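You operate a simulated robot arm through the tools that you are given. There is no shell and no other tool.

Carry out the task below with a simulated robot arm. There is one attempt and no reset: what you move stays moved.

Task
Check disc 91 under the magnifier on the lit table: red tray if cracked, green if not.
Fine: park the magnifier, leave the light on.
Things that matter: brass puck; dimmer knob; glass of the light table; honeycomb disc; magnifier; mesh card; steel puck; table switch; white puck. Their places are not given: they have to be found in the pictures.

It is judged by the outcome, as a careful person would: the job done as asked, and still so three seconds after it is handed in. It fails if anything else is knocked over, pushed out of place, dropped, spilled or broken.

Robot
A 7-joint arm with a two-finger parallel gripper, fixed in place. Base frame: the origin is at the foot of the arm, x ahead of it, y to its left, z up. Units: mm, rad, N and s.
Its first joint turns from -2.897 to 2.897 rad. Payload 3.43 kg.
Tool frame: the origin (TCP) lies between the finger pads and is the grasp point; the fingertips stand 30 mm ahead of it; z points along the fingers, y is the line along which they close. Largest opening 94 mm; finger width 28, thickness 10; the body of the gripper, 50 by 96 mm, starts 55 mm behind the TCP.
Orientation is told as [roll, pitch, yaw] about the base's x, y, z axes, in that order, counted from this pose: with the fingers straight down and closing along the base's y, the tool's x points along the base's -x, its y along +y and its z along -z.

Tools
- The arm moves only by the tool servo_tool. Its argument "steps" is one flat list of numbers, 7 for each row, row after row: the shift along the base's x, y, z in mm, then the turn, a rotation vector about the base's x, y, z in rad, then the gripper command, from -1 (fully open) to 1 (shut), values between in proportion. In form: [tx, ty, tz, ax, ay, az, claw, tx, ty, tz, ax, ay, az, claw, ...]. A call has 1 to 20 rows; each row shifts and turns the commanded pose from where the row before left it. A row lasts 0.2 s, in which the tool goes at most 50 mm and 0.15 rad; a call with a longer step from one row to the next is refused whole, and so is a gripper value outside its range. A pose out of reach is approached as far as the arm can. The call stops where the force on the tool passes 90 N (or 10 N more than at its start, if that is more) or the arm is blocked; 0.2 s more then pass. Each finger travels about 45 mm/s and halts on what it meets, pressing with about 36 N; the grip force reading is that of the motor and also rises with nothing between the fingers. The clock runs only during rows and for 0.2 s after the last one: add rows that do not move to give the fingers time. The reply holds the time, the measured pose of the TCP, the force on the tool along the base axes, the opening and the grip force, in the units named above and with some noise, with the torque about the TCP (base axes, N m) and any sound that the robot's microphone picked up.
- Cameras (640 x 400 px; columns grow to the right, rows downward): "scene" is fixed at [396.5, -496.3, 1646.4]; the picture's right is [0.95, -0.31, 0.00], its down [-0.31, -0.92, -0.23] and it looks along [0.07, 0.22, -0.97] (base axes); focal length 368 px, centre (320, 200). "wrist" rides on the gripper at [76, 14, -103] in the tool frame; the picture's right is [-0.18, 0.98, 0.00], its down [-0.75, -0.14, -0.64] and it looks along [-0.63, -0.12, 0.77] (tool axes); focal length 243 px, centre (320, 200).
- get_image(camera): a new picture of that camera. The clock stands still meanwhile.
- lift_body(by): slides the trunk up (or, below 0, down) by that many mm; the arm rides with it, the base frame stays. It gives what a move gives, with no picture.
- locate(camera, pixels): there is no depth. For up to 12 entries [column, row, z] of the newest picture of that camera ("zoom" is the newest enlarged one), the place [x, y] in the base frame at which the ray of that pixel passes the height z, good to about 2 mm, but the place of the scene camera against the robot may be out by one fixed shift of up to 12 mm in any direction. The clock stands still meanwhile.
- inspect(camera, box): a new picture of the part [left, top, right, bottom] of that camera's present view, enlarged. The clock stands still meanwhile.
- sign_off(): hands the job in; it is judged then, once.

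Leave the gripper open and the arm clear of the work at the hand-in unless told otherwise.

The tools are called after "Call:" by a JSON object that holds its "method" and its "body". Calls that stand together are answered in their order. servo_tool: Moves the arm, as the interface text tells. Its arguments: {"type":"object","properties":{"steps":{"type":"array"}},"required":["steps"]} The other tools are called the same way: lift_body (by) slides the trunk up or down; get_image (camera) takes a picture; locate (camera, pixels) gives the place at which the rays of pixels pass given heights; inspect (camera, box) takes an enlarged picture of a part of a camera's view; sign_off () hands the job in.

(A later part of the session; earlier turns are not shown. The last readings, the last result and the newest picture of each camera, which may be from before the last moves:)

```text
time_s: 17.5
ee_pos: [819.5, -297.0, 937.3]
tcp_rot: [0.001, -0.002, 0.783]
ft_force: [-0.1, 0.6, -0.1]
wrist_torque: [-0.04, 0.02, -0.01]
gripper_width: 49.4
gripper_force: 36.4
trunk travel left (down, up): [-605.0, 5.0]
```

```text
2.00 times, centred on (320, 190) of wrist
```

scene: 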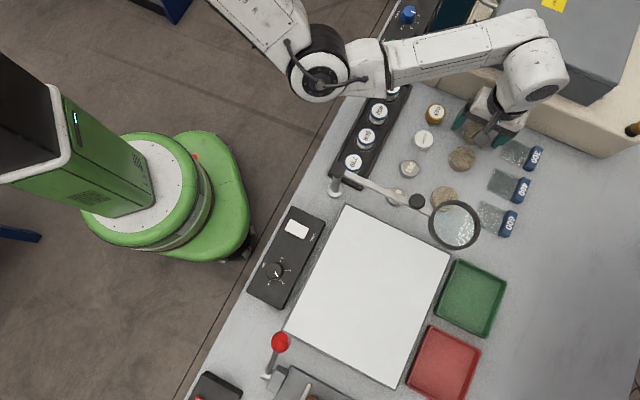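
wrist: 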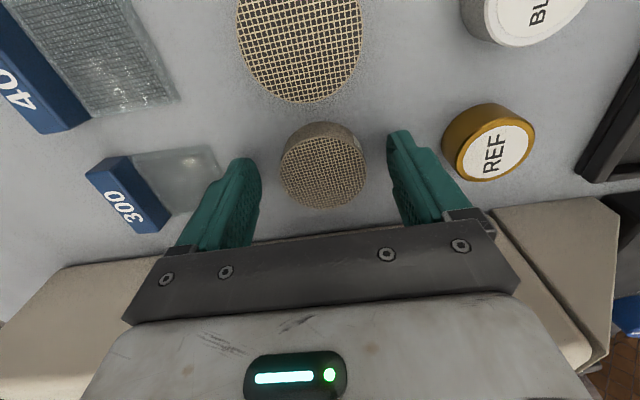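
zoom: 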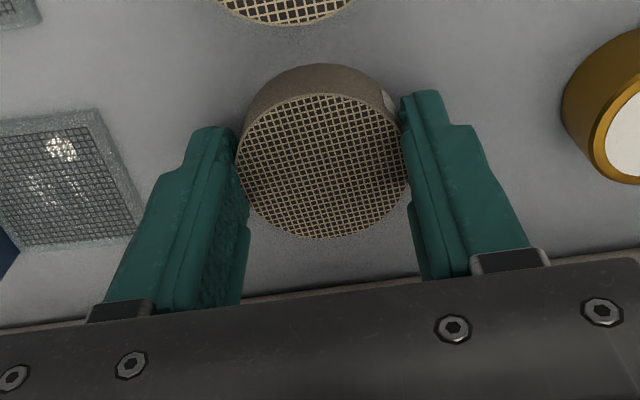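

Disc 91 is held (49.4 mm, 36 N). I'll lift straight up to z≈1170, checking it comes along.

Call:
{"method": "servo_tool", "body": {"steps": [0, 0, 0, 0, 0, 0, 0.02, 0, 0, 15, 0, 0, 0, 0.02, 0, 0, 35, 0, 0, 0, 0.02, 0, 0, 40, 0, 0, 0, 0.02, 0, 0, 40, 0, 0, 0, 0.02, 0, 0, 40, 0, 0, 0, 0.02, 0, 0, 40, 0, 0, 0, 0.02, 0, 0, 24, 0, 0, 0, 0.02, 0, 0, 0, 0, 0, 0, 0.02]}}

Call:
{"method": "get_image", "body": {"camera": "wrist"}}

Call:
{"method": "get_image", "body": {"camera": "scene"}}

```text
time_s: 19.5
ee_pos: [821.5, -299.0, 1173.2]
tcp_rot: [0.001, 0.0, 0.783]
ft_force: [0.0, 0.7, -0.2]
wrist_torque: [0.01, 0.02, -0.01]
gripper_width: 48.8
gripper_force: 35.7
trunk travel left (down, up): [-605.0, 5.0]
```

```text
taken
```

wrist: 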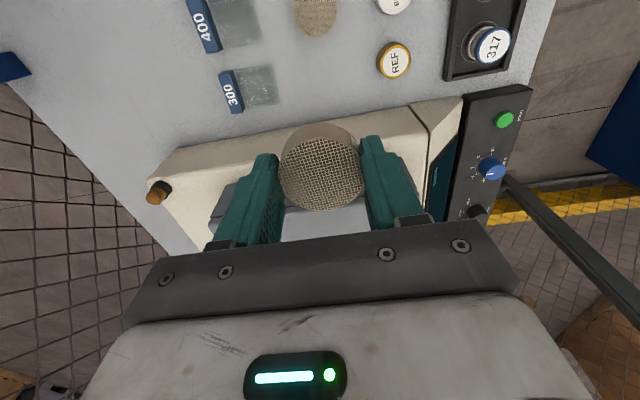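

```text
taken
```

scene: 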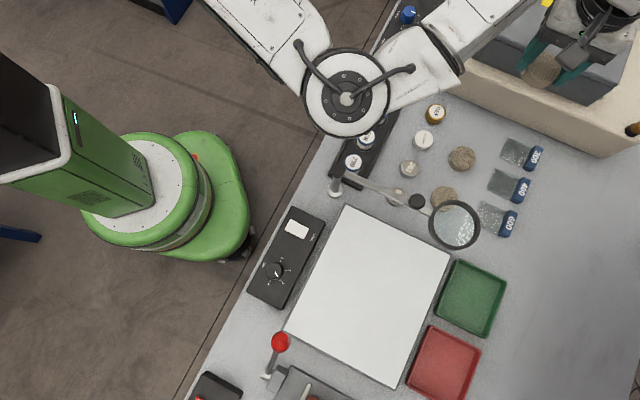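

Disc 91 is secure in the fingers. Now I carry it at z≈1170 over to about (480,-540) above the glass.

Call:
{"method": "servo_tool", "body": {"steps": [-34, -24, 0, 0, 0, 0, 0.02, -34, -24, 0, 0, 0, 0, 0.02, -34, -24, 0, 0, 0, 0, 0.02, -34, -24, 0, 0, 0, 0, 0.02, -34, -24, 0, 0, 0, 0, 0.02, -34, -24, 0, 0, 0, 0, 0.02, -34, -24, 0, 0, 0, 0, 0.02, -34, -24, 0, 0, 0, 0, 0.02, -34, -24, 0, 0, 0, 0, 0.02, -34, -24, 0, 0, 0, 0, 0.02, 0, 0, 0, 0, 0, 0, 0.02]}}

Call:
{"method": "get_image", "body": {"camera": "wrist"}}

Call:
{"method": "get_image", "body": {"camera": "scene"}}

```text
time_s: 21.9
ee_pos: [478.6, -538.5, 1170.3]
tcp_rot: [0.0, 0.0, 0.78]
ft_force: [0.3, -0.2, -0.5]
wrist_torque: [0.02, 0.0, 0.0]
gripper_width: 48.7
gripper_force: 35.5
trunk travel left (down, up): [-605.0, 5.0]
```

```text
taken
```

wrist: 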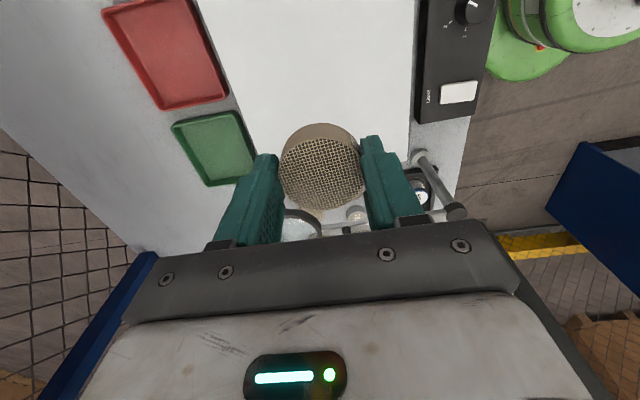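

```text
taken
```

scene: 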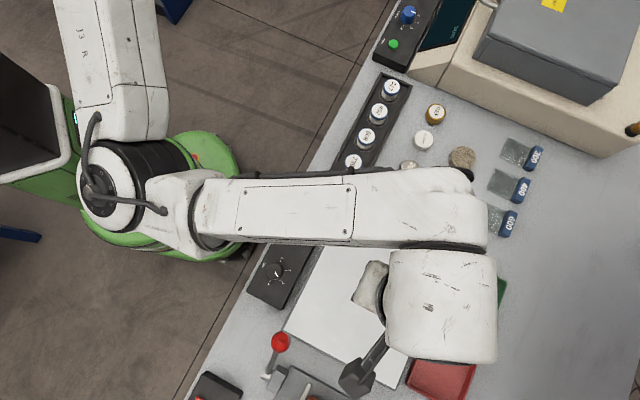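

The disc is over the glass. I'll zoom the wrist view to place the glass edges, trays, and post relative to the robot.

Call:
{"method": "inspect", "body": {"camera": "wrist", "box": [100, 0, 500, 250]}}

Call:
{"method": "locate", "body": {"camera": "wrist", "pixels": [[408, 130, 900], [408, 130, 920], [408, 130, 940], [415, 5, 920], [195, 5, 920], [235, 105, 920], [418, 157, 900], [455, 210, 1050], [458, 92, 920], [213, 148, 905], [167, 52, 905], [320, 100, 925]]}}

```text
1.60 times, centred on (300, 125) of wrist
```

zoom: 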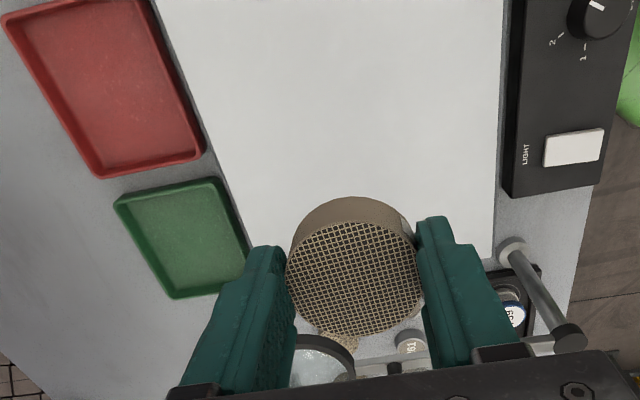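

```text
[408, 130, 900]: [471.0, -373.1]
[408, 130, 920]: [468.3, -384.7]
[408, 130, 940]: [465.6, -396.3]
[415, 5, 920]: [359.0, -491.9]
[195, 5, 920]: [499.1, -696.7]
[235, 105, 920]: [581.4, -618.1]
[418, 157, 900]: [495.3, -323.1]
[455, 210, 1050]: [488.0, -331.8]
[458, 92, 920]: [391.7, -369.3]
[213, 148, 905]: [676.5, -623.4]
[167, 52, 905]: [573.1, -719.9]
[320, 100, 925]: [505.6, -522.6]
```

Glass top looks to be near z≈950 (the light table is a ~50 mm high box). I'll compute post/lens/knob geometry from the scene camera at plausible heights and glass corners at 950.

Call:
{"method": "locate", "body": {"camera": "scene", "pixels": [[338.5, 170.8, 1045], [454.4, 226.4, 1045], [454.4, 226.4, 1030], [416.9, 202.5, 1060], [335, 194, 900], [345.8, 204.4, 950], [450, 254.4, 950], [394.8, 388.6, 950], [284.2, 327.6, 950]]}}

Call:
{"method": "locate", "body": {"camera": "wrist", "pixels": [[408, 150, 950], [415, 5, 950], [197, 5, 950], [250, 140, 950], [410, 90, 950], [325, 70, 950], [300, 225, 1040], [442, 31, 965]]}}

```text
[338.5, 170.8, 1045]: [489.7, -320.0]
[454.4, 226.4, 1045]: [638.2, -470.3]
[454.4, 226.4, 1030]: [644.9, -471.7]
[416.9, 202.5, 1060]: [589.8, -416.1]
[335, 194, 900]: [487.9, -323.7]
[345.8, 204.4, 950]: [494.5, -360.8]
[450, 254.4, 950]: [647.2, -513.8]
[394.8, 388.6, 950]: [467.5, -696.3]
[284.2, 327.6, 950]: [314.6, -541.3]
```

```text
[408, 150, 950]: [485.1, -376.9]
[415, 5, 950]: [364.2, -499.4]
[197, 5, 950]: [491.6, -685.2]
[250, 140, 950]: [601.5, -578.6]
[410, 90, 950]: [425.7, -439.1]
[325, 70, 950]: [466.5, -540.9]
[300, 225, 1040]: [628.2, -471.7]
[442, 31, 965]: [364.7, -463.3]
```

Lens radius from the post ≈214 mm; directly towards the glass centre that gives ≈(481,-537) for the viewing spot — right where I am. I'll descend to z≈1030 (disc bottom ≈993, glass ≈950) and check.

Call:
{"method": "servo_tool", "body": {"steps": [1, 0, -35, 0, 0, 0, 0.02, 1, 1, -35, 0, 0, 0, 0.02, 0, 0, -35, 0, 0, 0, 0.02, 0, 0, -35, 0, 0, 0, 0.02, 0, 0, 0, 0, 0, 0, 0.02]}}

Call:
{"method": "get_image", "body": {"camera": "wrist"}}

Call:
{"method": "get_image", "body": {"camera": "scene"}}

```text
time_s: 23.1
ee_pos: [483.2, -536.1, 1031.3]
tcp_rot: [0.0, 0.0, 0.781]
ft_force: [-0.8, -0.7, -0.1]
wrist_torque: [0.02, 0.02, 0.06]
gripper_width: 48.5
gripper_force: 36.1
trunk travel left (down, up): [-605.0, 5.0]
```

```text
taken
```

wrist: 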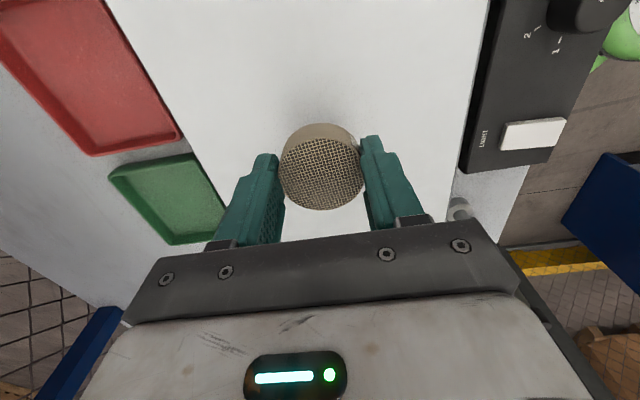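

```text
taken
```

scene: 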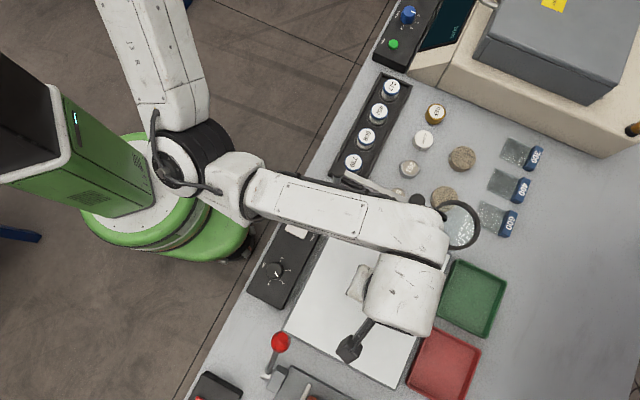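

Checking the glass height with this closer view using the two long edges (wrist ≈(484,40) and (122,40)).

Call:
{"method": "inspect", "body": {"camera": "wrist", "box": [80, 0, 520, 275]}}

Call:
{"method": "locate", "body": {"camera": "wrist", "pixels": [[484, 20, 940], [484, 20, 950], [484, 20, 960], [116, 20, 940], [116, 20, 950], [116, 20, 960], [455, 170, 950], [200, 180, 950]]}}

```text
1.45 times, centred on (300, 138) of wrist
```

zoom: 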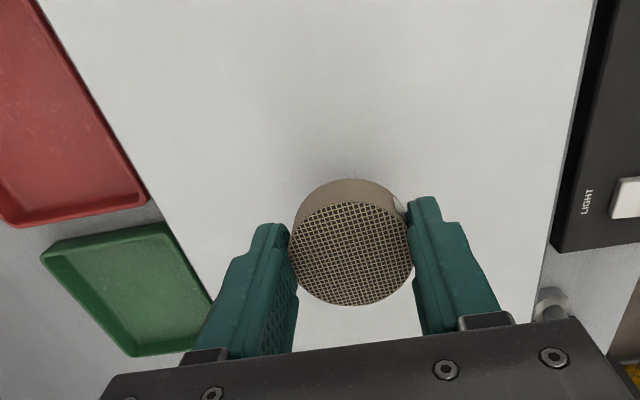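

```text
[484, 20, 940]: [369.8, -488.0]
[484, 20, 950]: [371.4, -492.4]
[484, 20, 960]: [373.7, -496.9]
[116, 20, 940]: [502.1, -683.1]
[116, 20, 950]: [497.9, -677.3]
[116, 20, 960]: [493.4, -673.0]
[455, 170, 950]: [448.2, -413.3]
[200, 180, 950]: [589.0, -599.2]
```

Glass top ≈952, so contact is expected at TCP ≈989. Descend to z≈999 first, then step gently.

Call:
{"method": "servo_tool", "body": {"steps": [0, 0, -12, 0, 0, 0, 0.02, 0, 0, -12, 0, 0, 0, 0.02, 0, 0, -8, 0, 0, 0, 0.02, 0, 0, 0, 0, 0, 0, 0.02]}}

Call:
{"method": "servo_tool", "body": {"steps": [0, 0, -2, 0, 0, 0, 0.02, 0, 0, -2, 0, 0, 0, 0.02, 0, 0, 0, 0, 0, 0, 0.02]}}

```text
time_s: 24.1
ee_pos: [481.9, -537.6, 998.7]
tcp_rot: [0.0, 0.0, 0.782]
ft_force: [-0.3, 0.4, -0.6]
wrist_torque: [0.01, -0.01, 0.01]
gripper_width: 49.8
gripper_force: 36.0
trunk travel left (down, up): [-605.0, 5.0]
```

```text
time_s: 24.9
ee_pos: [481.3, -537.0, 996.0]
tcp_rot: [-0.001, 0.0, 0.782]
ft_force: [-0.3, 0.0, 0.0]
wrist_torque: [0.03, 0.01, -0.02]
gripper_width: 49.8
gripper_force: 36.2
trunk travel left (down, up): [-605.0, 5.0]
```

No contact yet at z≈996 (commanded ~995). I'll keep stepping down in 2 mm steps and watch the vertical force.

Call:
{"method": "servo_tool", "body": {"steps": [0, 0, -2, 0, 0, 0, 0.02, 0, 0, -1, 0, 0, 0, 0.02, 0, 0, 0, 0, 0, 0, 0.02]}}

Call:
{"method": "servo_tool", "body": {"steps": [0, 0, -2, 0, 0, 0, 0.02, 0, 0, 0, 0, 0, 0, 0.02]}}

Call:
{"method": "servo_tool", "body": {"steps": [0, 0, -2, 0, 0, 0, 0.02, 0, 0, 0, 0, 0, 0, 0.02]}}

```text
time_s: 25.7
ee_pos: [482.4, -537.3, 993.7]
tcp_rot: [-0.002, 0.0, 0.782]
ft_force: [-0.4, 0.6, -1.1]
wrist_torque: [0.0, 0.02, 0.04]
gripper_width: 49.8
gripper_force: 36.2
trunk travel left (down, up): [-605.0, 5.0]
```

```text
time_s: 26.3
ee_pos: [480.9, -537.7, 991.1]
tcp_rot: [-0.001, 0.0, 0.782]
ft_force: [0.3, 0.7, -0.7]
wrist_torque: [0.01, 0.02, 0.02]
gripper_width: 49.4
gripper_force: 36.1
trunk travel left (down, up): [-605.0, 5.0]
```

```text
time_s: 26.9
ee_pos: [481.5, -537.1, 987.2]
tcp_rot: [0.0, 0.0, 0.78]
ft_force: [0.4, -0.4, 0.7]
wrist_torque: [0.0, 0.03, -0.01]
gripper_width: 49.9
gripper_force: 35.5
trunk travel left (down, up): [-605.0, 5.0]
```

Still no contact at ≈988. Continue with 1.5 mm steps.

Call:
{"method": "servo_tool", "body": {"steps": [0, 0, -1.5, 0, 0, 0, 0.02, 0, 0, 0, 0, 0, 0, 0.02]}}

Call:
{"method": "servo_tool", "body": {"steps": [0, 0, -1.5, 0, 0, 0, 0.02, 0, 0, 0, 0, 0, 0, 0.02]}}

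Call:
{"method": "inspect", "body": {"camera": "wrist", "box": [220, 90, 420, 215]}}

```text
time_s: 27.5
ee_pos: [481.9, -537.2, 986.2]
tcp_rot: [-0.003, 0.001, 0.783]
ft_force: [0.8, 0.0, -0.4]
wrist_torque: [-0.01, 0.0, -0.02]
gripper_width: 49.6
gripper_force: 35.9
trunk travel left (down, up): [-605.0, 5.0]
```

```text
time_s: 28.1
ee_pos: [481.0, -537.3, 984.8]
tcp_rot: [-0.002, -0.001, 0.78]
ft_force: [0.8, -0.2, 3.9]
wrist_torque: [0.05, -0.01, -0.02]
gripper_width: 49.5
gripper_force: 36.4
trunk travel left (down, up): [-605.0, 5.0]
```

```text
3.20 times, centred on (320, 152) of wrist
```

zoom: 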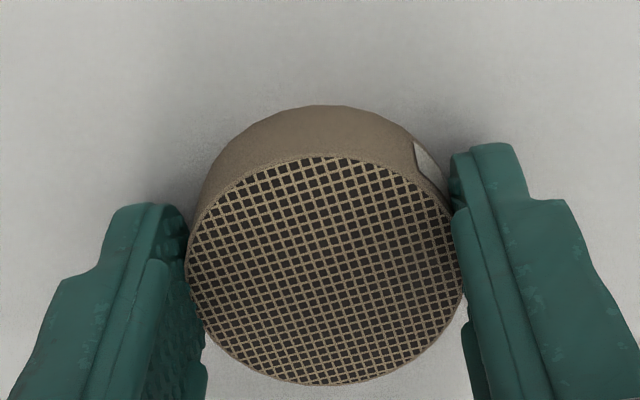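

Vertical force rose to 3.9 N at z≈985: the disc is seated on the glass. Now open the fingers.

Call:
{"method": "servo_tool", "body": {"steps": [0, 0, 0, 0, 0, 0, -0.3, 0, 0, 0, 0, 0, 0, -0.6, 0, 0, 0, 0, 0, 0, -0.6, 0, 0, 0, 0, 0, 0, -0.6]}}

Call:
{"method": "get_image", "body": {"camera": "wrist"}}

```text
time_s: 29.1
ee_pos: [481.3, -536.2, 986.3]
tcp_rot: [0.0, 0.0, 0.782]
ft_force: [0.0, 0.7, -0.8]
wrist_torque: [0.02, 0.03, 0.02]
gripper_width: 75.1
gripper_force: 0.0
trunk travel left (down, up): [-605.0, 5.0]
```

```text
taken
```

wrist: 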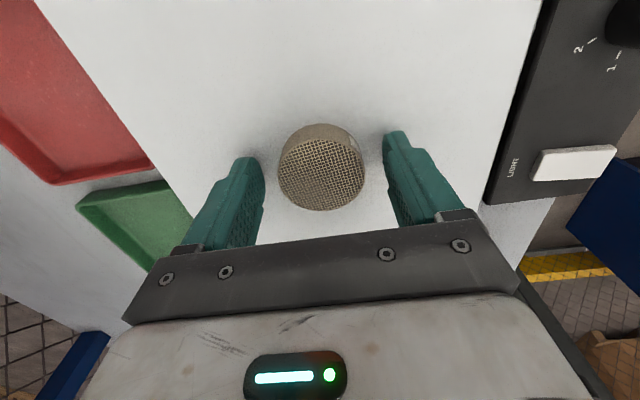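

The disc is free on the glass. I'll go straight up, then over to the LIGHT switch (≈(392,-370)) at a safe height and look.

Call:
{"method": "servo_tool", "body": {"steps": [0, 0, 20, 0, 0, 0, -0.6, 0, 0, 35, 0, 0, 0, -0.6, 0, 0, 40, 0, 0, 0, -0.6, 0, 0, 40, 0, 0, 0, -0.6, 0, 0, 25, 0, 0, 0, -0.6, -20, 39, 0, 0, 0, 0, -0.6, -20, 39, 0, 0, 0, 0, -0.6, -20, 39, 0, 0, 0, 0, -0.6, -20, 39, 0, 0, 0, 0, -0.6, 0, 0, 0, 0, 0, 0, -0.6]}}

Call:
{"method": "get_image", "body": {"camera": "wrist"}}

Call:
{"method": "get_image", "body": {"camera": "scene"}}

```text
time_s: 31.3
ee_pos: [401.3, -380.7, 1143.1]
tcp_rot: [0.0, 0.0, 0.783]
ft_force: [-0.2, -0.8, 0.1]
wrist_torque: [-0.02, 0.0, 0.0]
gripper_width: 75.3
gripper_force: 0.0
trunk travel left (down, up): [-605.0, 5.0]
```

```text
taken
```

wrist: 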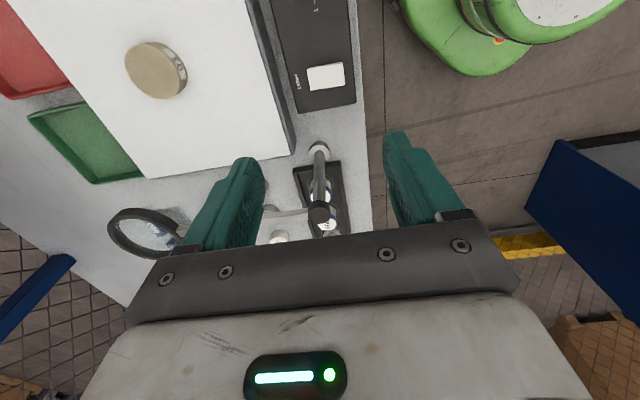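

```text
taken
```

scene: 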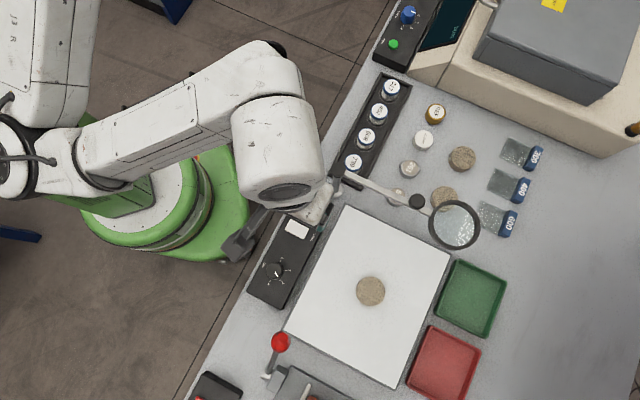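

The disc sits on the glass at scene (370,291). Now zoom on the LIGHT rocker (wrist (326,77)) to see its state.

Call:
{"method": "inspect", "body": {"camera": "wrist", "box": [270, 40, 390, 115]}}

Call:
{"method": "inspect", "body": {"camera": "scene", "box": [250, 205, 330, 300]}}

Call:
{"method": "inspect", "body": {"camera": "scene", "box": [340, 270, 400, 310]}}

Call:
{"method": "locate", "body": {"camera": "wrist", "pixels": [[326, 77, 930], [326, 77, 940], [326, 77, 950], [318, 148, 900], [322, 213, 1045], [147, 234, 1035], [155, 70, 973]]}}

Call:
{"method": "locate", "body": {"camera": "scene", "pixels": [[370, 291, 973], [296, 228, 940], [296, 228, 950]]}}

```text
5.33 times, centred on (330, 78) of wrist
```

zoom: 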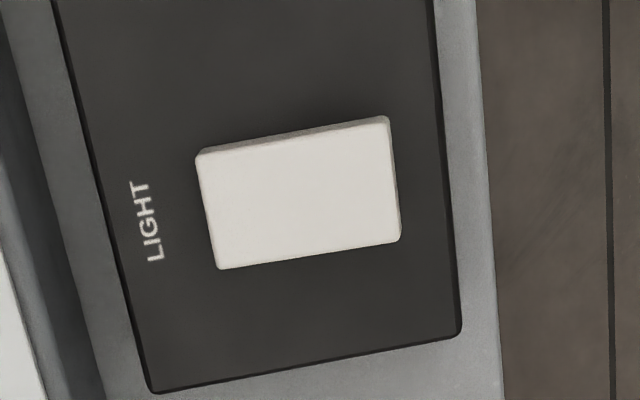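

```text
4.21 times, centred on (290, 252) of scene
```

zoom: 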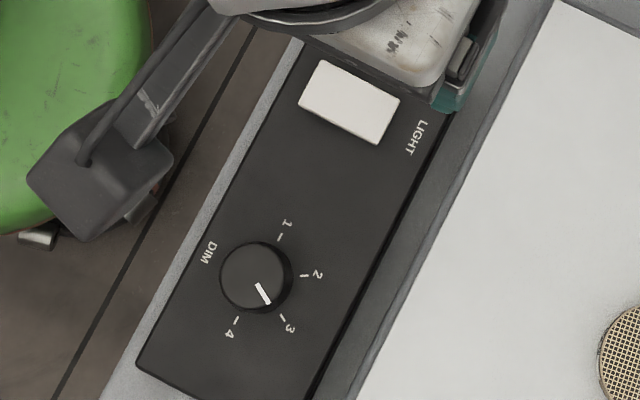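

```text
10.00 times, centred on (370, 290) of scene
```

zoom: 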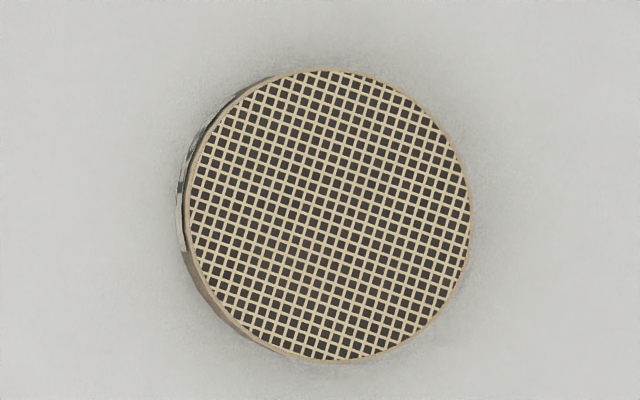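

```text
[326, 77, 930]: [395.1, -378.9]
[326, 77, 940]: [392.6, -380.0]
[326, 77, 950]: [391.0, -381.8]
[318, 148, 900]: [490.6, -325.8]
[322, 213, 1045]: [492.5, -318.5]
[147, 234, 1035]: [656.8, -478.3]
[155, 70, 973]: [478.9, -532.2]
```

```text
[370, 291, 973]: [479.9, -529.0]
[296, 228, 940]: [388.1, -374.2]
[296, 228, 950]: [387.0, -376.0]
```

The disc's cells are dark, so the light appears off. I'll zoom more on the rocker from both cameras to judge which end is raised.

Call:
{"method": "inspect", "body": {"camera": "wrist", "box": [300, 58, 352, 96]}}

Call:
{"method": "inspect", "body": {"camera": "scene", "box": [278, 212, 314, 244]}}

```text
10.53 times, centred on (326, 77) of wrist
```

zoom: 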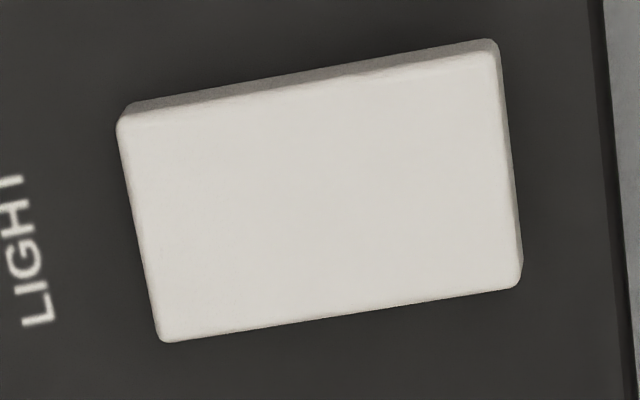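

```text
12.50 times, centred on (296, 228) of scene
```

zoom: 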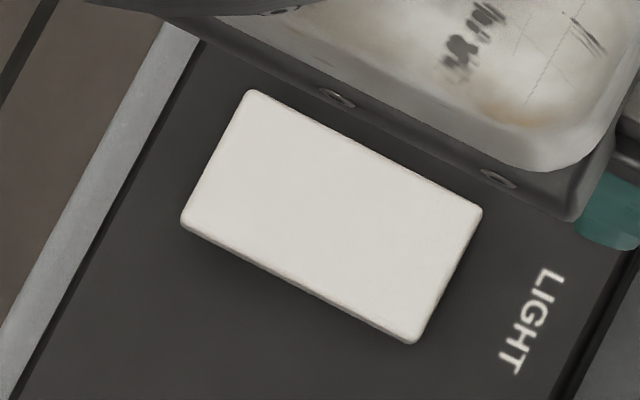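

The rocker top looks essentially flat, at about (392.7,-380, z≈938). I'll close the fingers, come down over it to TCP z≈985 (tips ≈955), then press gently step by step.

Call:
{"method": "servo_tool", "body": {"steps": [-4, 0, -20, 0, 0, 0, 0.3, -4.5, 0.7, -30, 0, 0, 0, 1, 0, 0, -40, 0, 0, 0, 1, 0, 0, -40, 0, 0, 0, 1, 0, 0, -28, 0, 0, 0, 1, 0, 0, 0, 0, 0, 0, 1]}}

Call:
{"method": "get_image", "body": {"camera": "wrist"}}

Call:
{"method": "get_image", "body": {"camera": "scene"}}

```text
time_s: 32.7
ee_pos: [391.2, -381.6, 986.9]
tcp_rot: [0.0, -0.001, 0.782]
ft_force: [-0.3, 0.2, 0.1]
wrist_torque: [0.0, -0.01, 0.0]
gripper_width: 0.1
gripper_force: 33.4
trunk travel left (down, up): [-605.0, 5.0]
```

```text
taken
```

wrist: 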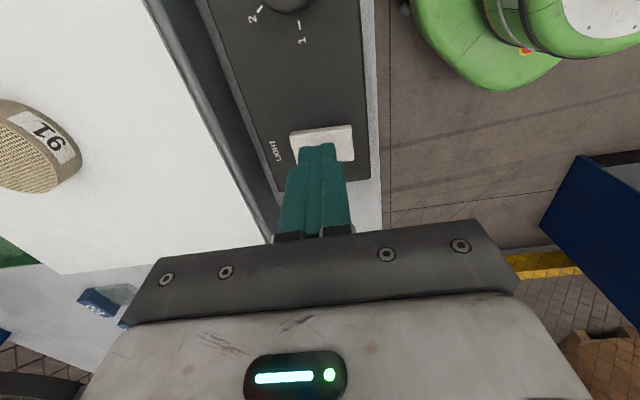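

```text
taken
```

scene: 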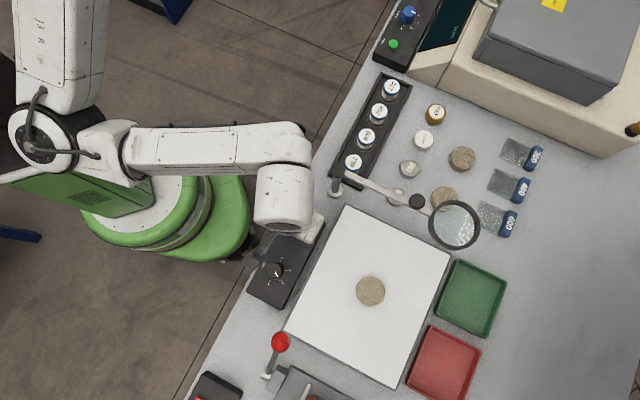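

The disc's "91" label is also readable on the glass at wrist (45,140). The fingertips are above the rocker; zoom to confirm alignment.

Call:
{"method": "inspect", "body": {"camera": "wrist", "box": [250, 100, 390, 190]}}

Call:
{"method": "locate", "body": {"camera": "wrist", "pixels": [[290, 135, 938], [352, 125, 938], [354, 160, 938]]}}

```text
4.44 times, centred on (320, 145) of wrist
```

zoom: 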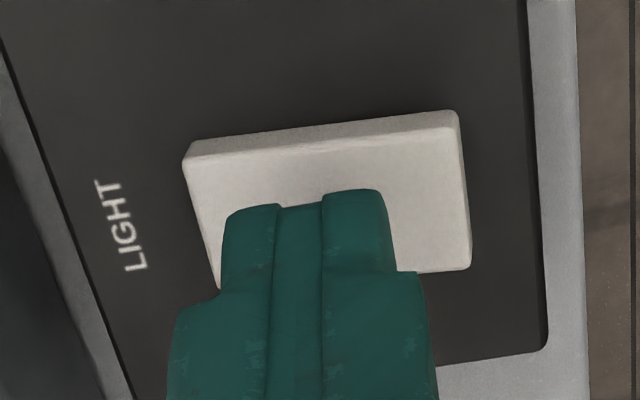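

```text
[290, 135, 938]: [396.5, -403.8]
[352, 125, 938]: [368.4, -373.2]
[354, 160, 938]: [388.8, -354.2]
```

Aligned with the rocker centre. Now step down: 12 mm, then small steps while reading force and sound.

Call:
{"method": "servo_tool", "body": {"steps": [0, 0, -6, 0, 0, 0, 1, 0, 0, -6, 0, 0, 0, 1, 0, 0, 0, 0, 0, 0, 1]}}

Call:
{"method": "servo_tool", "body": {"steps": [0, 0, -2, 0, 0, 0, 1, 0, 0, 0, 0, 0, 0, 1]}}

Call:
{"method": "servo_tool", "body": {"steps": [0, 0, -2, 0, 0, 0, 1, 0, 0, 0, 0, 0, 0, 1]}}

```text
time_s: 33.5
ee_pos: [393.5, -380.9, 974.8]
tcp_rot: [0.001, 0.001, 0.782]
ft_force: [-0.3, -0.1, 0.6]
wrist_torque: [0.02, -0.01, -0.02]
gripper_width: 0.0
gripper_force: 32.6
trunk travel left (down, up): [-605.0, 5.0]
```

```text
time_s: 34.1
ee_pos: [393.3, -382.2, 971.7]
tcp_rot: [0.001, 0.0, 0.781]
ft_force: [0.3, -0.7, 0.5]
wrist_torque: [-0.01, -0.01, -0.02]
gripper_width: 0.2
gripper_force: 32.8
trunk travel left (down, up): [-605.0, 5.0]
```

```text
time_s: 34.7
ee_pos: [393.9, -379.6, 972.7]
tcp_rot: [-0.001, -0.001, 0.783]
ft_force: [-0.6, -0.1, 1.0]
wrist_torque: [-0.02, -0.04, 0.0]
gripper_width: 0.0
gripper_force: 33.1
trunk travel left (down, up): [-605.0, 5.0]
```

No clear contact yet. Continue in 1.5 mm steps.

Call:
{"method": "servo_tool", "body": {"steps": [0, 0, -1.5, 0, 0, 0, 1, 0, 0, 0, 0, 0, 0, 1]}}

Call:
{"method": "servo_tool", "body": {"steps": [0, 0, -1.5, 0, 0, 0, 1, 0, 0, 0, 0, 0, 0, 1]}}

```text
time_s: 35.3
ee_pos: [393.0, -380.1, 970.3]
tcp_rot: [0.0, 0.002, 0.782]
ft_force: [-1.6, 0.3, 2.1]
wrist_torque: [0.0, 0.08, -0.02]
gripper_width: 0.1
gripper_force: 33.2
trunk travel left (down, up): [-605.0, 5.0]
```

```text
time_s: 35.9
ee_pos: [393.0, -380.7, 970.0]
tcp_rot: [-0.001, 0.0, 0.78]
ft_force: [-6.3, 8.9, 23.5]
wrist_torque: [0.4, 0.17, 0.06]
gripper_width: 0.2
gripper_force: 32.6
trunk travel left (down, up): [-605.0, 5.0]
```

Force jumped to 23.5 N with a sideways part (-6,+9) and no click: the rocker is tilted, LIGHT-label end raised. I'll back off, and press the raised end, ~14 mm from centre towards (+x,-y). First check the pictures for any change.

Call:
{"method": "servo_tool", "body": {"steps": [0, 0, 6, 0, 0, 0, 1, 5, -5, 4, 0, 0, 0, 1, 5, -5, 0, 0, 0, 0, 1, 0, 0, 0, 0, 0, 0, 1]}}

Call:
{"method": "get_image", "body": {"camera": "scene"}}

Call:
{"method": "inspect", "body": {"camera": "wrist", "box": [250, 100, 390, 190]}}

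```text
time_s: 36.9
ee_pos: [403.8, -389.8, 977.3]
tcp_rot: [-0.002, 0.001, 0.782]
ft_force: [-0.1, 0.0, -0.2]
wrist_torque: [-0.02, 0.03, -0.01]
gripper_width: 0.0
gripper_force: 33.3
trunk travel left (down, up): [-605.0, 5.0]
heard: click, click
```

```text
taken
```

scene: 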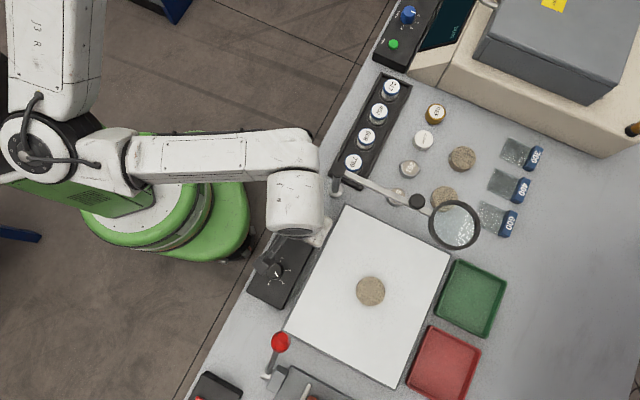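

```text
4.44 times, centred on (320, 145) of wrist
```

zoom: 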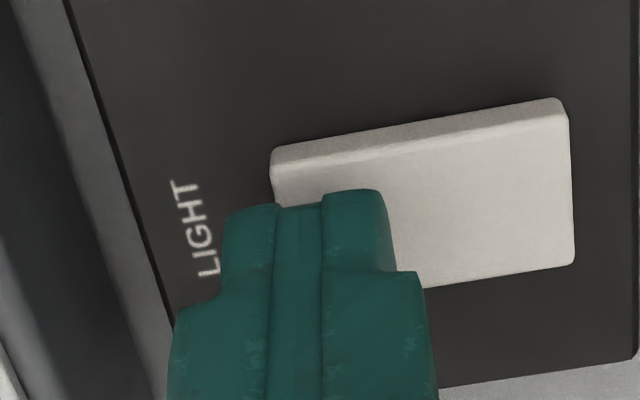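

Two clicks were heard on backing off. Check whether the light changed by zooming on the disc and the glass.

Call:
{"method": "inspect", "body": {"camera": "scene", "box": [340, 270, 400, 310]}}

Call:
{"method": "inspect", "body": {"camera": "scene", "box": [260, 200, 460, 390]}}

```text
10.00 times, centred on (370, 290) of scene
```

zoom: 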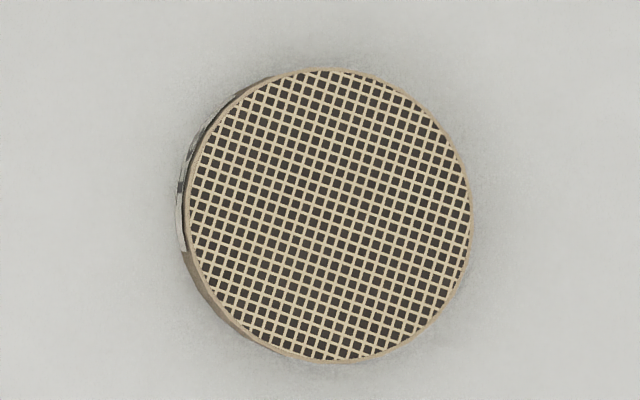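

```text
2.11 times, centred on (360, 295) of scene
```

zoom: 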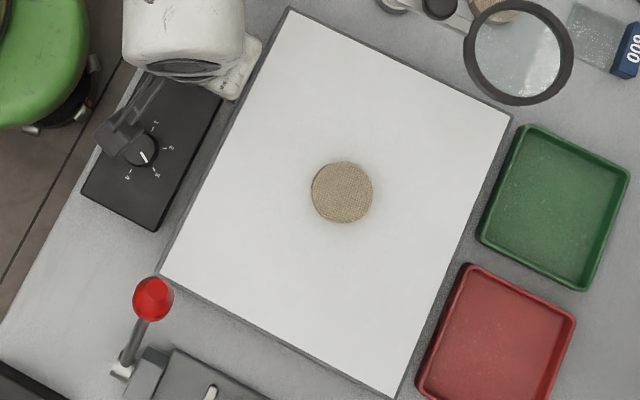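

No change in light. Now press the LIGHT-label end: step down from 977 in 2 mm steps.

Call:
{"method": "servo_tool", "body": {"steps": [0, 0, -3, 0, 0, 0, 1, 0, 0, 0, 0, 0, 0, 1]}}

Call:
{"method": "servo_tool", "body": {"steps": [0, 0, -2, 0, 0, 0, 1, 0, 0, 0, 0, 0, 0, 1]}}

Call:
{"method": "servo_tool", "body": {"steps": [0, 0, -2, 0, 0, 0, 1, 0, 0, 0, 0, 0, 0, 1]}}

```text
time_s: 37.5
ee_pos: [404.2, -390.0, 973.3]
tcp_rot: [0.001, 0.001, 0.781]
ft_force: [0.4, -0.2, -0.1]
wrist_torque: [0.0, -0.01, -0.03]
gripper_width: 0.0
gripper_force: 33.0
trunk travel left (down, up): [-605.0, 5.0]
```

```text
time_s: 38.1
ee_pos: [403.6, -390.8, 972.4]
tcp_rot: [0.002, 0.002, 0.783]
ft_force: [-0.6, -0.6, -0.1]
wrist_torque: [0.0, -0.02, 0.02]
gripper_width: 0.0
gripper_force: 32.9
trunk travel left (down, up): [-605.0, 5.0]
```

```text
time_s: 38.7
ee_pos: [403.1, -390.7, 971.4]
tcp_rot: [0.0, -0.001, 0.782]
ft_force: [0.5, 0.3, 0.5]
wrist_torque: [0.0, -0.01, -0.01]
gripper_width: 0.3
gripper_force: 33.3
trunk travel left (down, up): [-605.0, 5.0]
```

No contact yet at ≈971. Continue down in 1.5–2 mm steps.

Call:
{"method": "servo_tool", "body": {"steps": [0, 0, -1.5, 0, 0, 0, 1, 0, 0, 0, 0, 0, 0, 1]}}

Call:
{"method": "servo_tool", "body": {"steps": [0, 0, -1.5, 0, 0, 0, 1, 0, 0, 0, 0, 0, 0, 1]}}

Call:
{"method": "inspect", "body": {"camera": "wrist", "box": [250, 100, 390, 190]}}

```text
time_s: 39.3
ee_pos: [402.6, -390.2, 970.5]
tcp_rot: [0.0, -0.001, 0.782]
ft_force: [-0.1, -0.7, -0.1]
wrist_torque: [0.0, -0.01, -0.02]
gripper_width: 0.1
gripper_force: 32.7
trunk travel left (down, up): [-605.0, 5.0]
```

```text
time_s: 39.9
ee_pos: [403.2, -390.5, 968.6]
tcp_rot: [-0.001, 0.0, 0.78]
ft_force: [3.1, -1.1, 12.5]
wrist_torque: [0.05, -0.03, -0.02]
gripper_width: 0.0
gripper_force: 32.7
trunk travel left (down, up): [-605.0, 5.0]
```

```text
4.44 times, centred on (320, 145) of wrist
```

zoom: 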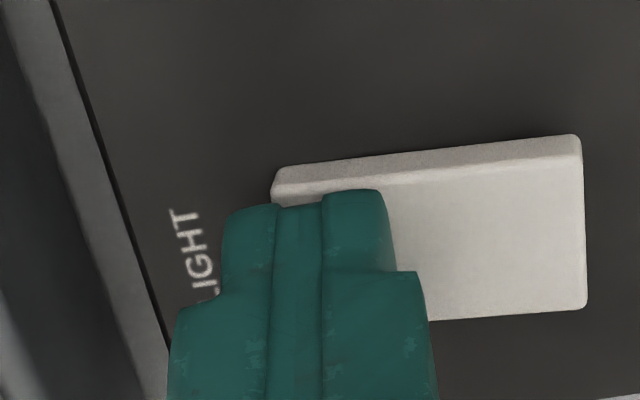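

12.5 N at z≈968.6. One more small step to see if it clicks over.

Call:
{"method": "servo_tool", "body": {"steps": [0, 0, -1.5, 0, 0, 0, 1, 0, 0, 0, 0, 0, 0, 1]}}

Call:
{"method": "get_image", "body": {"camera": "scene"}}

```text
time_s: 40.5
ee_pos: [403.2, -390.1, 970.0]
tcp_rot: [-0.002, 0.002, 0.782]
ft_force: [1.4, 1.7, 39.4]
wrist_torque: [0.38, 0.17, -0.03]
gripper_width: 0.1
gripper_force: 33.2
trunk travel left (down, up): [-605.0, 5.0]
```

```text
taken
```

scene: 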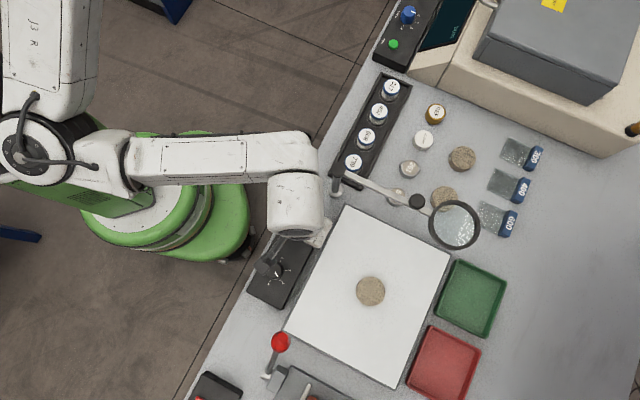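

39 N with no click: this end is at its stop. I'll back off upward and look closely at the rocker's tilt.

Call:
{"method": "servo_tool", "body": {"steps": [0, 0, 8, 0, 0, 0, 1, 0, 0, 30, 0, 0, 0, 1, 0, 0, 40, 0, 0, 0, 1, 0, 0, 40, 0, 0, 0, 1, 0, 0, 0, 0, 0, 0, 1]}}

Call:
{"method": "get_image", "body": {"camera": "wrist"}}

Call:
{"method": "inspect", "body": {"camera": "scene", "box": [278, 212, 314, 244]}}

```text
time_s: 41.7
ee_pos: [403.1, -390.0, 1085.6]
tcp_rot: [0.001, 0.001, 0.782]
ft_force: [-0.9, 0.5, -0.4]
wrist_torque: [0.0, 0.01, 0.0]
gripper_width: 0.0
gripper_force: 33.4
trunk travel left (down, up): [-605.0, 5.0]
```

```text
taken
```

wrist: 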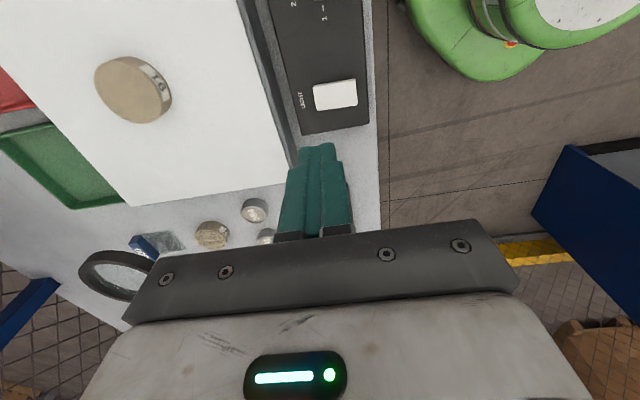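

```text
12.50 times, centred on (296, 228) of scene
```

zoom: 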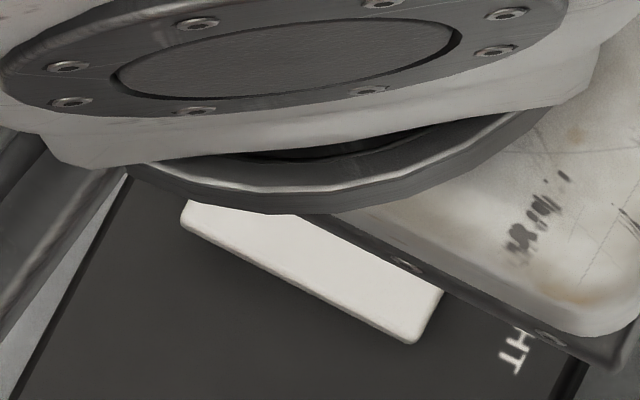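

Zoom the wrist view on the rocker (335,95) for its side-wall profile, and on the glass for brightness.

Call:
{"method": "inspect", "body": {"camera": "wrist", "box": [300, 68, 370, 120]}}

Call:
{"method": "inspect", "body": {"camera": "wrist", "box": [80, 40, 190, 140]}}

```text
7.69 times, centred on (335, 94) of wrist
```

zoom: 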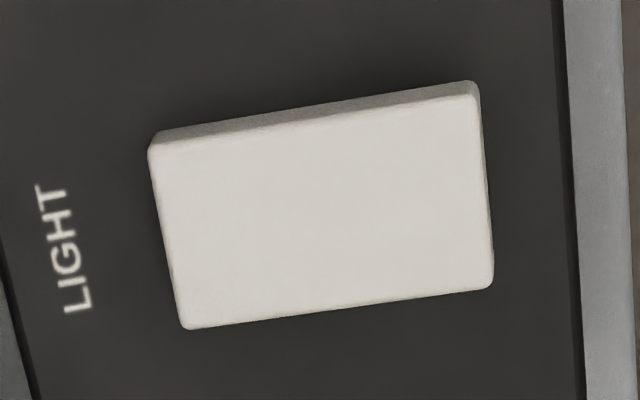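

```text
4.00 times, centred on (135, 90) of wrist
```

zoom: 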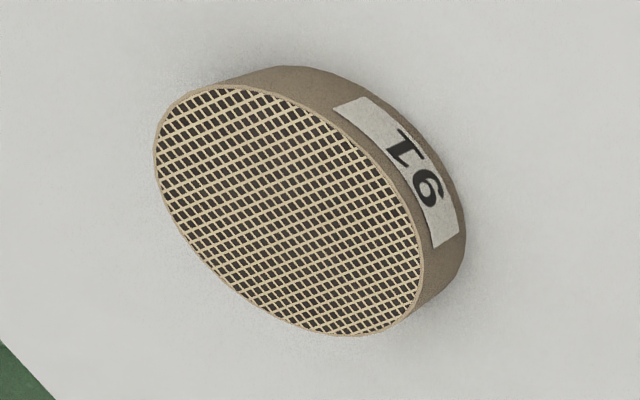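

From the side-wall profile, the LIGHT-label end is higher (~7 vs ~4 mm). My flat 20 mm-wide closed fingertips covered too much near the pivot, so they just lay flat on it. I'll press further out: TCP ≈21 mm from centre towards the label end, at (407.5,-395), so only the outer part of the rocker is pushed.

Call:
{"method": "servo_tool", "body": {"steps": [2.4, -2.5, -35, 0, 0, 0, 1, 2.4, -2.5, -40, 0, 0, 0, 1, 0, 0, -30, 0, 0, 0, 1, 0, 0, -6, 0, 0, 0, 1, 0, 0, 0, 0, 0, 0, 1]}}

Call:
{"method": "inspect", "body": {"camera": "wrist", "box": [250, 100, 390, 190]}}

```text
time_s: 42.9
ee_pos: [407.0, -394.6, 974.3]
tcp_rot: [0.002, 0.001, 0.781]
ft_force: [0.7, -0.5, 0.4]
wrist_torque: [0.03, 0.02, 0.0]
gripper_width: 0.3
gripper_force: 33.4
trunk travel left (down, up): [-605.0, 5.0]
```

```text
4.44 times, centred on (320, 145) of wrist
```

zoom: 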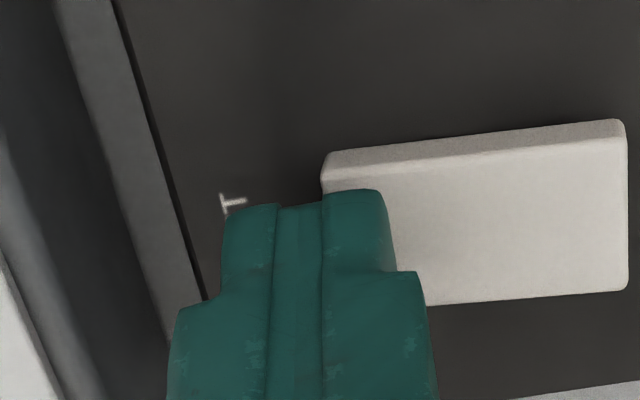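

Only the right finger now overlaps the rocker's label end. Step down and read.

Call:
{"method": "servo_tool", "body": {"steps": [0, 0, -2, 0, 0, 0, 1, 0, 0, -2, 0, 0, 0, 1, 0, 0, 0, 0, 0, 0, 1]}}

Call:
{"method": "servo_tool", "body": {"steps": [0, 0, -2, 0, 0, 0, 1, 0, 0, 0, 0, 0, 0, 1]}}

Call:
{"method": "servo_tool", "body": {"steps": [0, 0, -1.5, 0, 0, 0, 1, 0, 0, 0, 0, 0, 0, 1]}}

```text
time_s: 43.7
ee_pos: [406.6, -396.3, 969.5]
tcp_rot: [0.0, 0.0, 0.782]
ft_force: [0.3, 0.0, -0.5]
wrist_torque: [0.01, -0.03, 0.0]
gripper_width: 0.0
gripper_force: 32.9
trunk travel left (down, up): [-605.0, 5.0]
```

```text
time_s: 44.3
ee_pos: [406.8, -396.4, 967.8]
tcp_rot: [0.001, 0.001, 0.78]
ft_force: [-0.4, 0.9, 2.2]
wrist_torque: [0.01, 0.01, -0.01]
gripper_width: 0.0
gripper_force: 33.1
trunk travel left (down, up): [-605.0, 5.0]
```

```text
time_s: 44.9
ee_pos: [407.1, -395.7, 967.3]
tcp_rot: [-0.003, -0.002, 0.783]
ft_force: [2.8, 1.4, 23.3]
wrist_torque: [0.21, 0.02, -0.06]
gripper_width: 0.0
gripper_force: 33.9
trunk travel left (down, up): [-605.0, 5.0]
```

Contact heights fall towards the label end (970 → 969 → 968), and it is rigid there, so that end is already down and the operator-side end is the raised one. I'll lift, shift to ≈21 mm on the other side of centre (378,-365), and press there.

Call:
{"method": "servo_tool", "body": {"steps": [0, 0, 12, 0, 0, 0, 1, -10, 10, 0, 0, 0, 0, 1, -10, 10, 0, 0, 0, 0, 1, -9, 10, 0, 0, 0, 0, 1, 0, 0, 0, 0, 0, 0, 1]}}

Call:
{"method": "inspect", "body": {"camera": "wrist", "box": [250, 100, 390, 190]}}

```text
time_s: 46.1
ee_pos: [378.9, -366.1, 978.8]
tcp_rot: [-0.001, 0.0, 0.781]
ft_force: [0.3, -0.7, 0.5]
wrist_torque: [0.0, 0.03, 0.01]
gripper_width: 0.0
gripper_force: 33.7
trunk travel left (down, up): [-605.0, 5.0]
```

```text
4.44 times, centred on (320, 145) of wrist
```

zoom: 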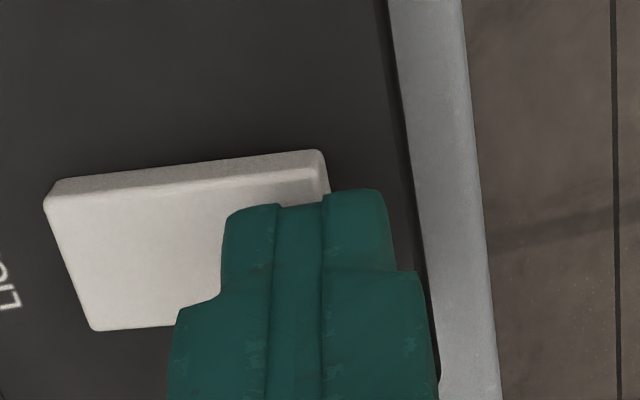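

The left finger is over the operator-side end. Step down and watch force and sound.

Call:
{"method": "servo_tool", "body": {"steps": [0, 0, -2.5, 0, 0, 0, 1, 0, 0, -2.5, 0, 0, 0, 1, 0, 0, 0, 0, 0, 0, 1]}}

Call:
{"method": "servo_tool", "body": {"steps": [0, 0, -2, 0, 0, 0, 1, 0, 0, 0, 0, 0, 0, 1]}}

Call:
{"method": "servo_tool", "body": {"steps": [0, 0, -2, 0, 0, 0, 1, 0, 0, 0, 0, 0, 0, 1]}}

```text
time_s: 46.9
ee_pos: [377.8, -365.8, 973.3]
tcp_rot: [0.0, -0.001, 0.782]
ft_force: [0.2, 1.2, -0.2]
wrist_torque: [-0.04, 0.01, 0.01]
gripper_width: 0.0
gripper_force: 32.9
trunk travel left (down, up): [-605.0, 5.0]
```

```text
time_s: 47.5
ee_pos: [379.5, -365.5, 970.8]
tcp_rot: [0.0, 0.001, 0.781]
ft_force: [-0.2, 0.3, 0.6]
wrist_torque: [0.02, 0.01, 0.0]
gripper_width: 0.1
gripper_force: 32.9
trunk travel left (down, up): [-605.0, 5.0]
```

```text
time_s: 48.1
ee_pos: [378.3, -364.2, 968.6]
tcp_rot: [-0.001, 0.001, 0.781]
ft_force: [0.1, -0.5, 0.0]
wrist_torque: [-0.03, 0.0, 0.0]
gripper_width: 0.0
gripper_force: 33.2
trunk travel left (down, up): [-605.0, 5.0]
heard: click
```

A single click was heard. Check the scene for the light before doing anything more.

Call:
{"method": "get_image", "body": {"camera": "scene"}}

Call:
{"method": "inspect", "body": {"camera": "wrist", "box": [250, 100, 390, 190]}}

```text
taken
```

scene: 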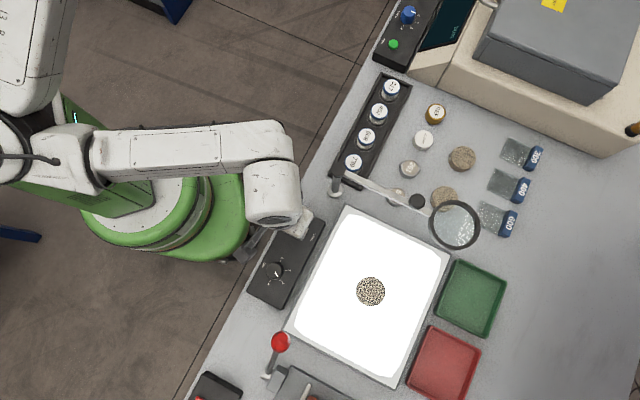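

```text
4.44 times, centred on (320, 145) of wrist
```

zoom: 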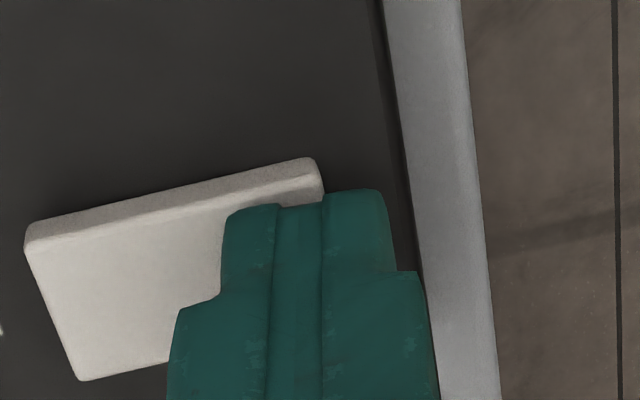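

The table is lit and the disc is backlit. I'll lift off straight up and confirm the light stays on.

Call:
{"method": "servo_tool", "body": {"steps": [0, 0, 6, 0, 0, 0, 1, 0, 0, 25, 0, 0, 0, 1, 0, 0, 40, 0, 0, 0, 1, 0, 0, 40, 0, 0, 0, 1, 0, 0, 40, 0, 0, 0, 1, 0, 0, 0, 0, 0, 0, 1]}}

Call:
{"method": "get_image", "body": {"camera": "scene"}}

Call:
{"method": "inspect", "body": {"camera": "scene", "box": [350, 275, 390, 305]}}

Call:
{"method": "get_image", "body": {"camera": "wrist"}}

```text
time_s: 49.5
ee_pos: [380.3, -366.5, 1119.6]
tcp_rot: [0.0, -0.002, 0.783]
ft_force: [-0.3, -0.6, -0.4]
wrist_torque: [-0.01, 0.0, 0.0]
gripper_width: 0.2
gripper_force: 33.3
trunk travel left (down, up): [-605.0, 5.0]
```

```text
taken
```

scene: 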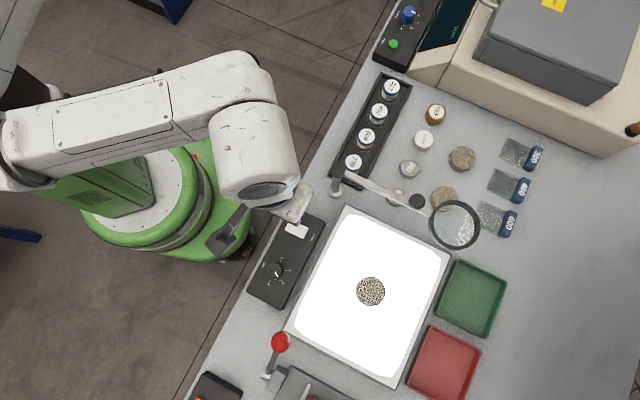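

```text
13.33 times, centred on (370, 290) of scene
```

zoom: 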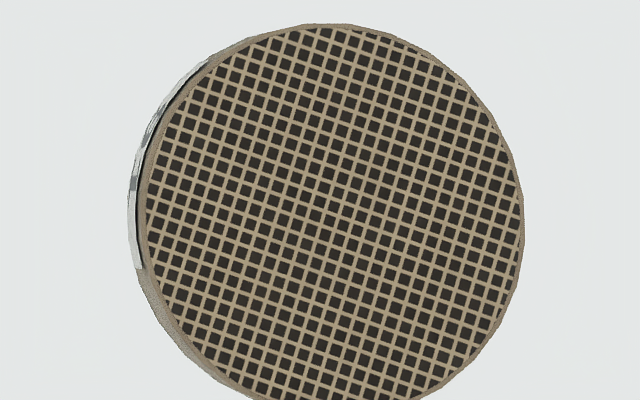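

```text
taken
```

wrist: 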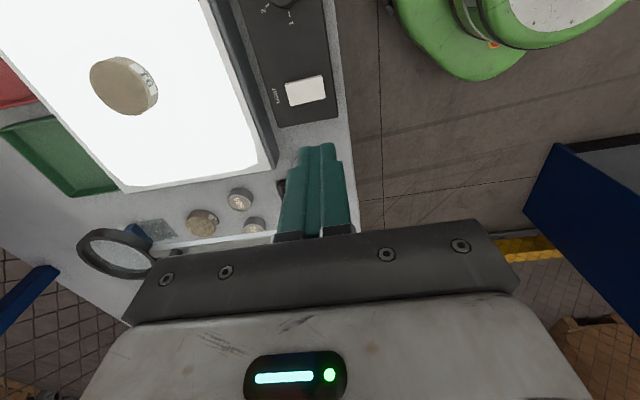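

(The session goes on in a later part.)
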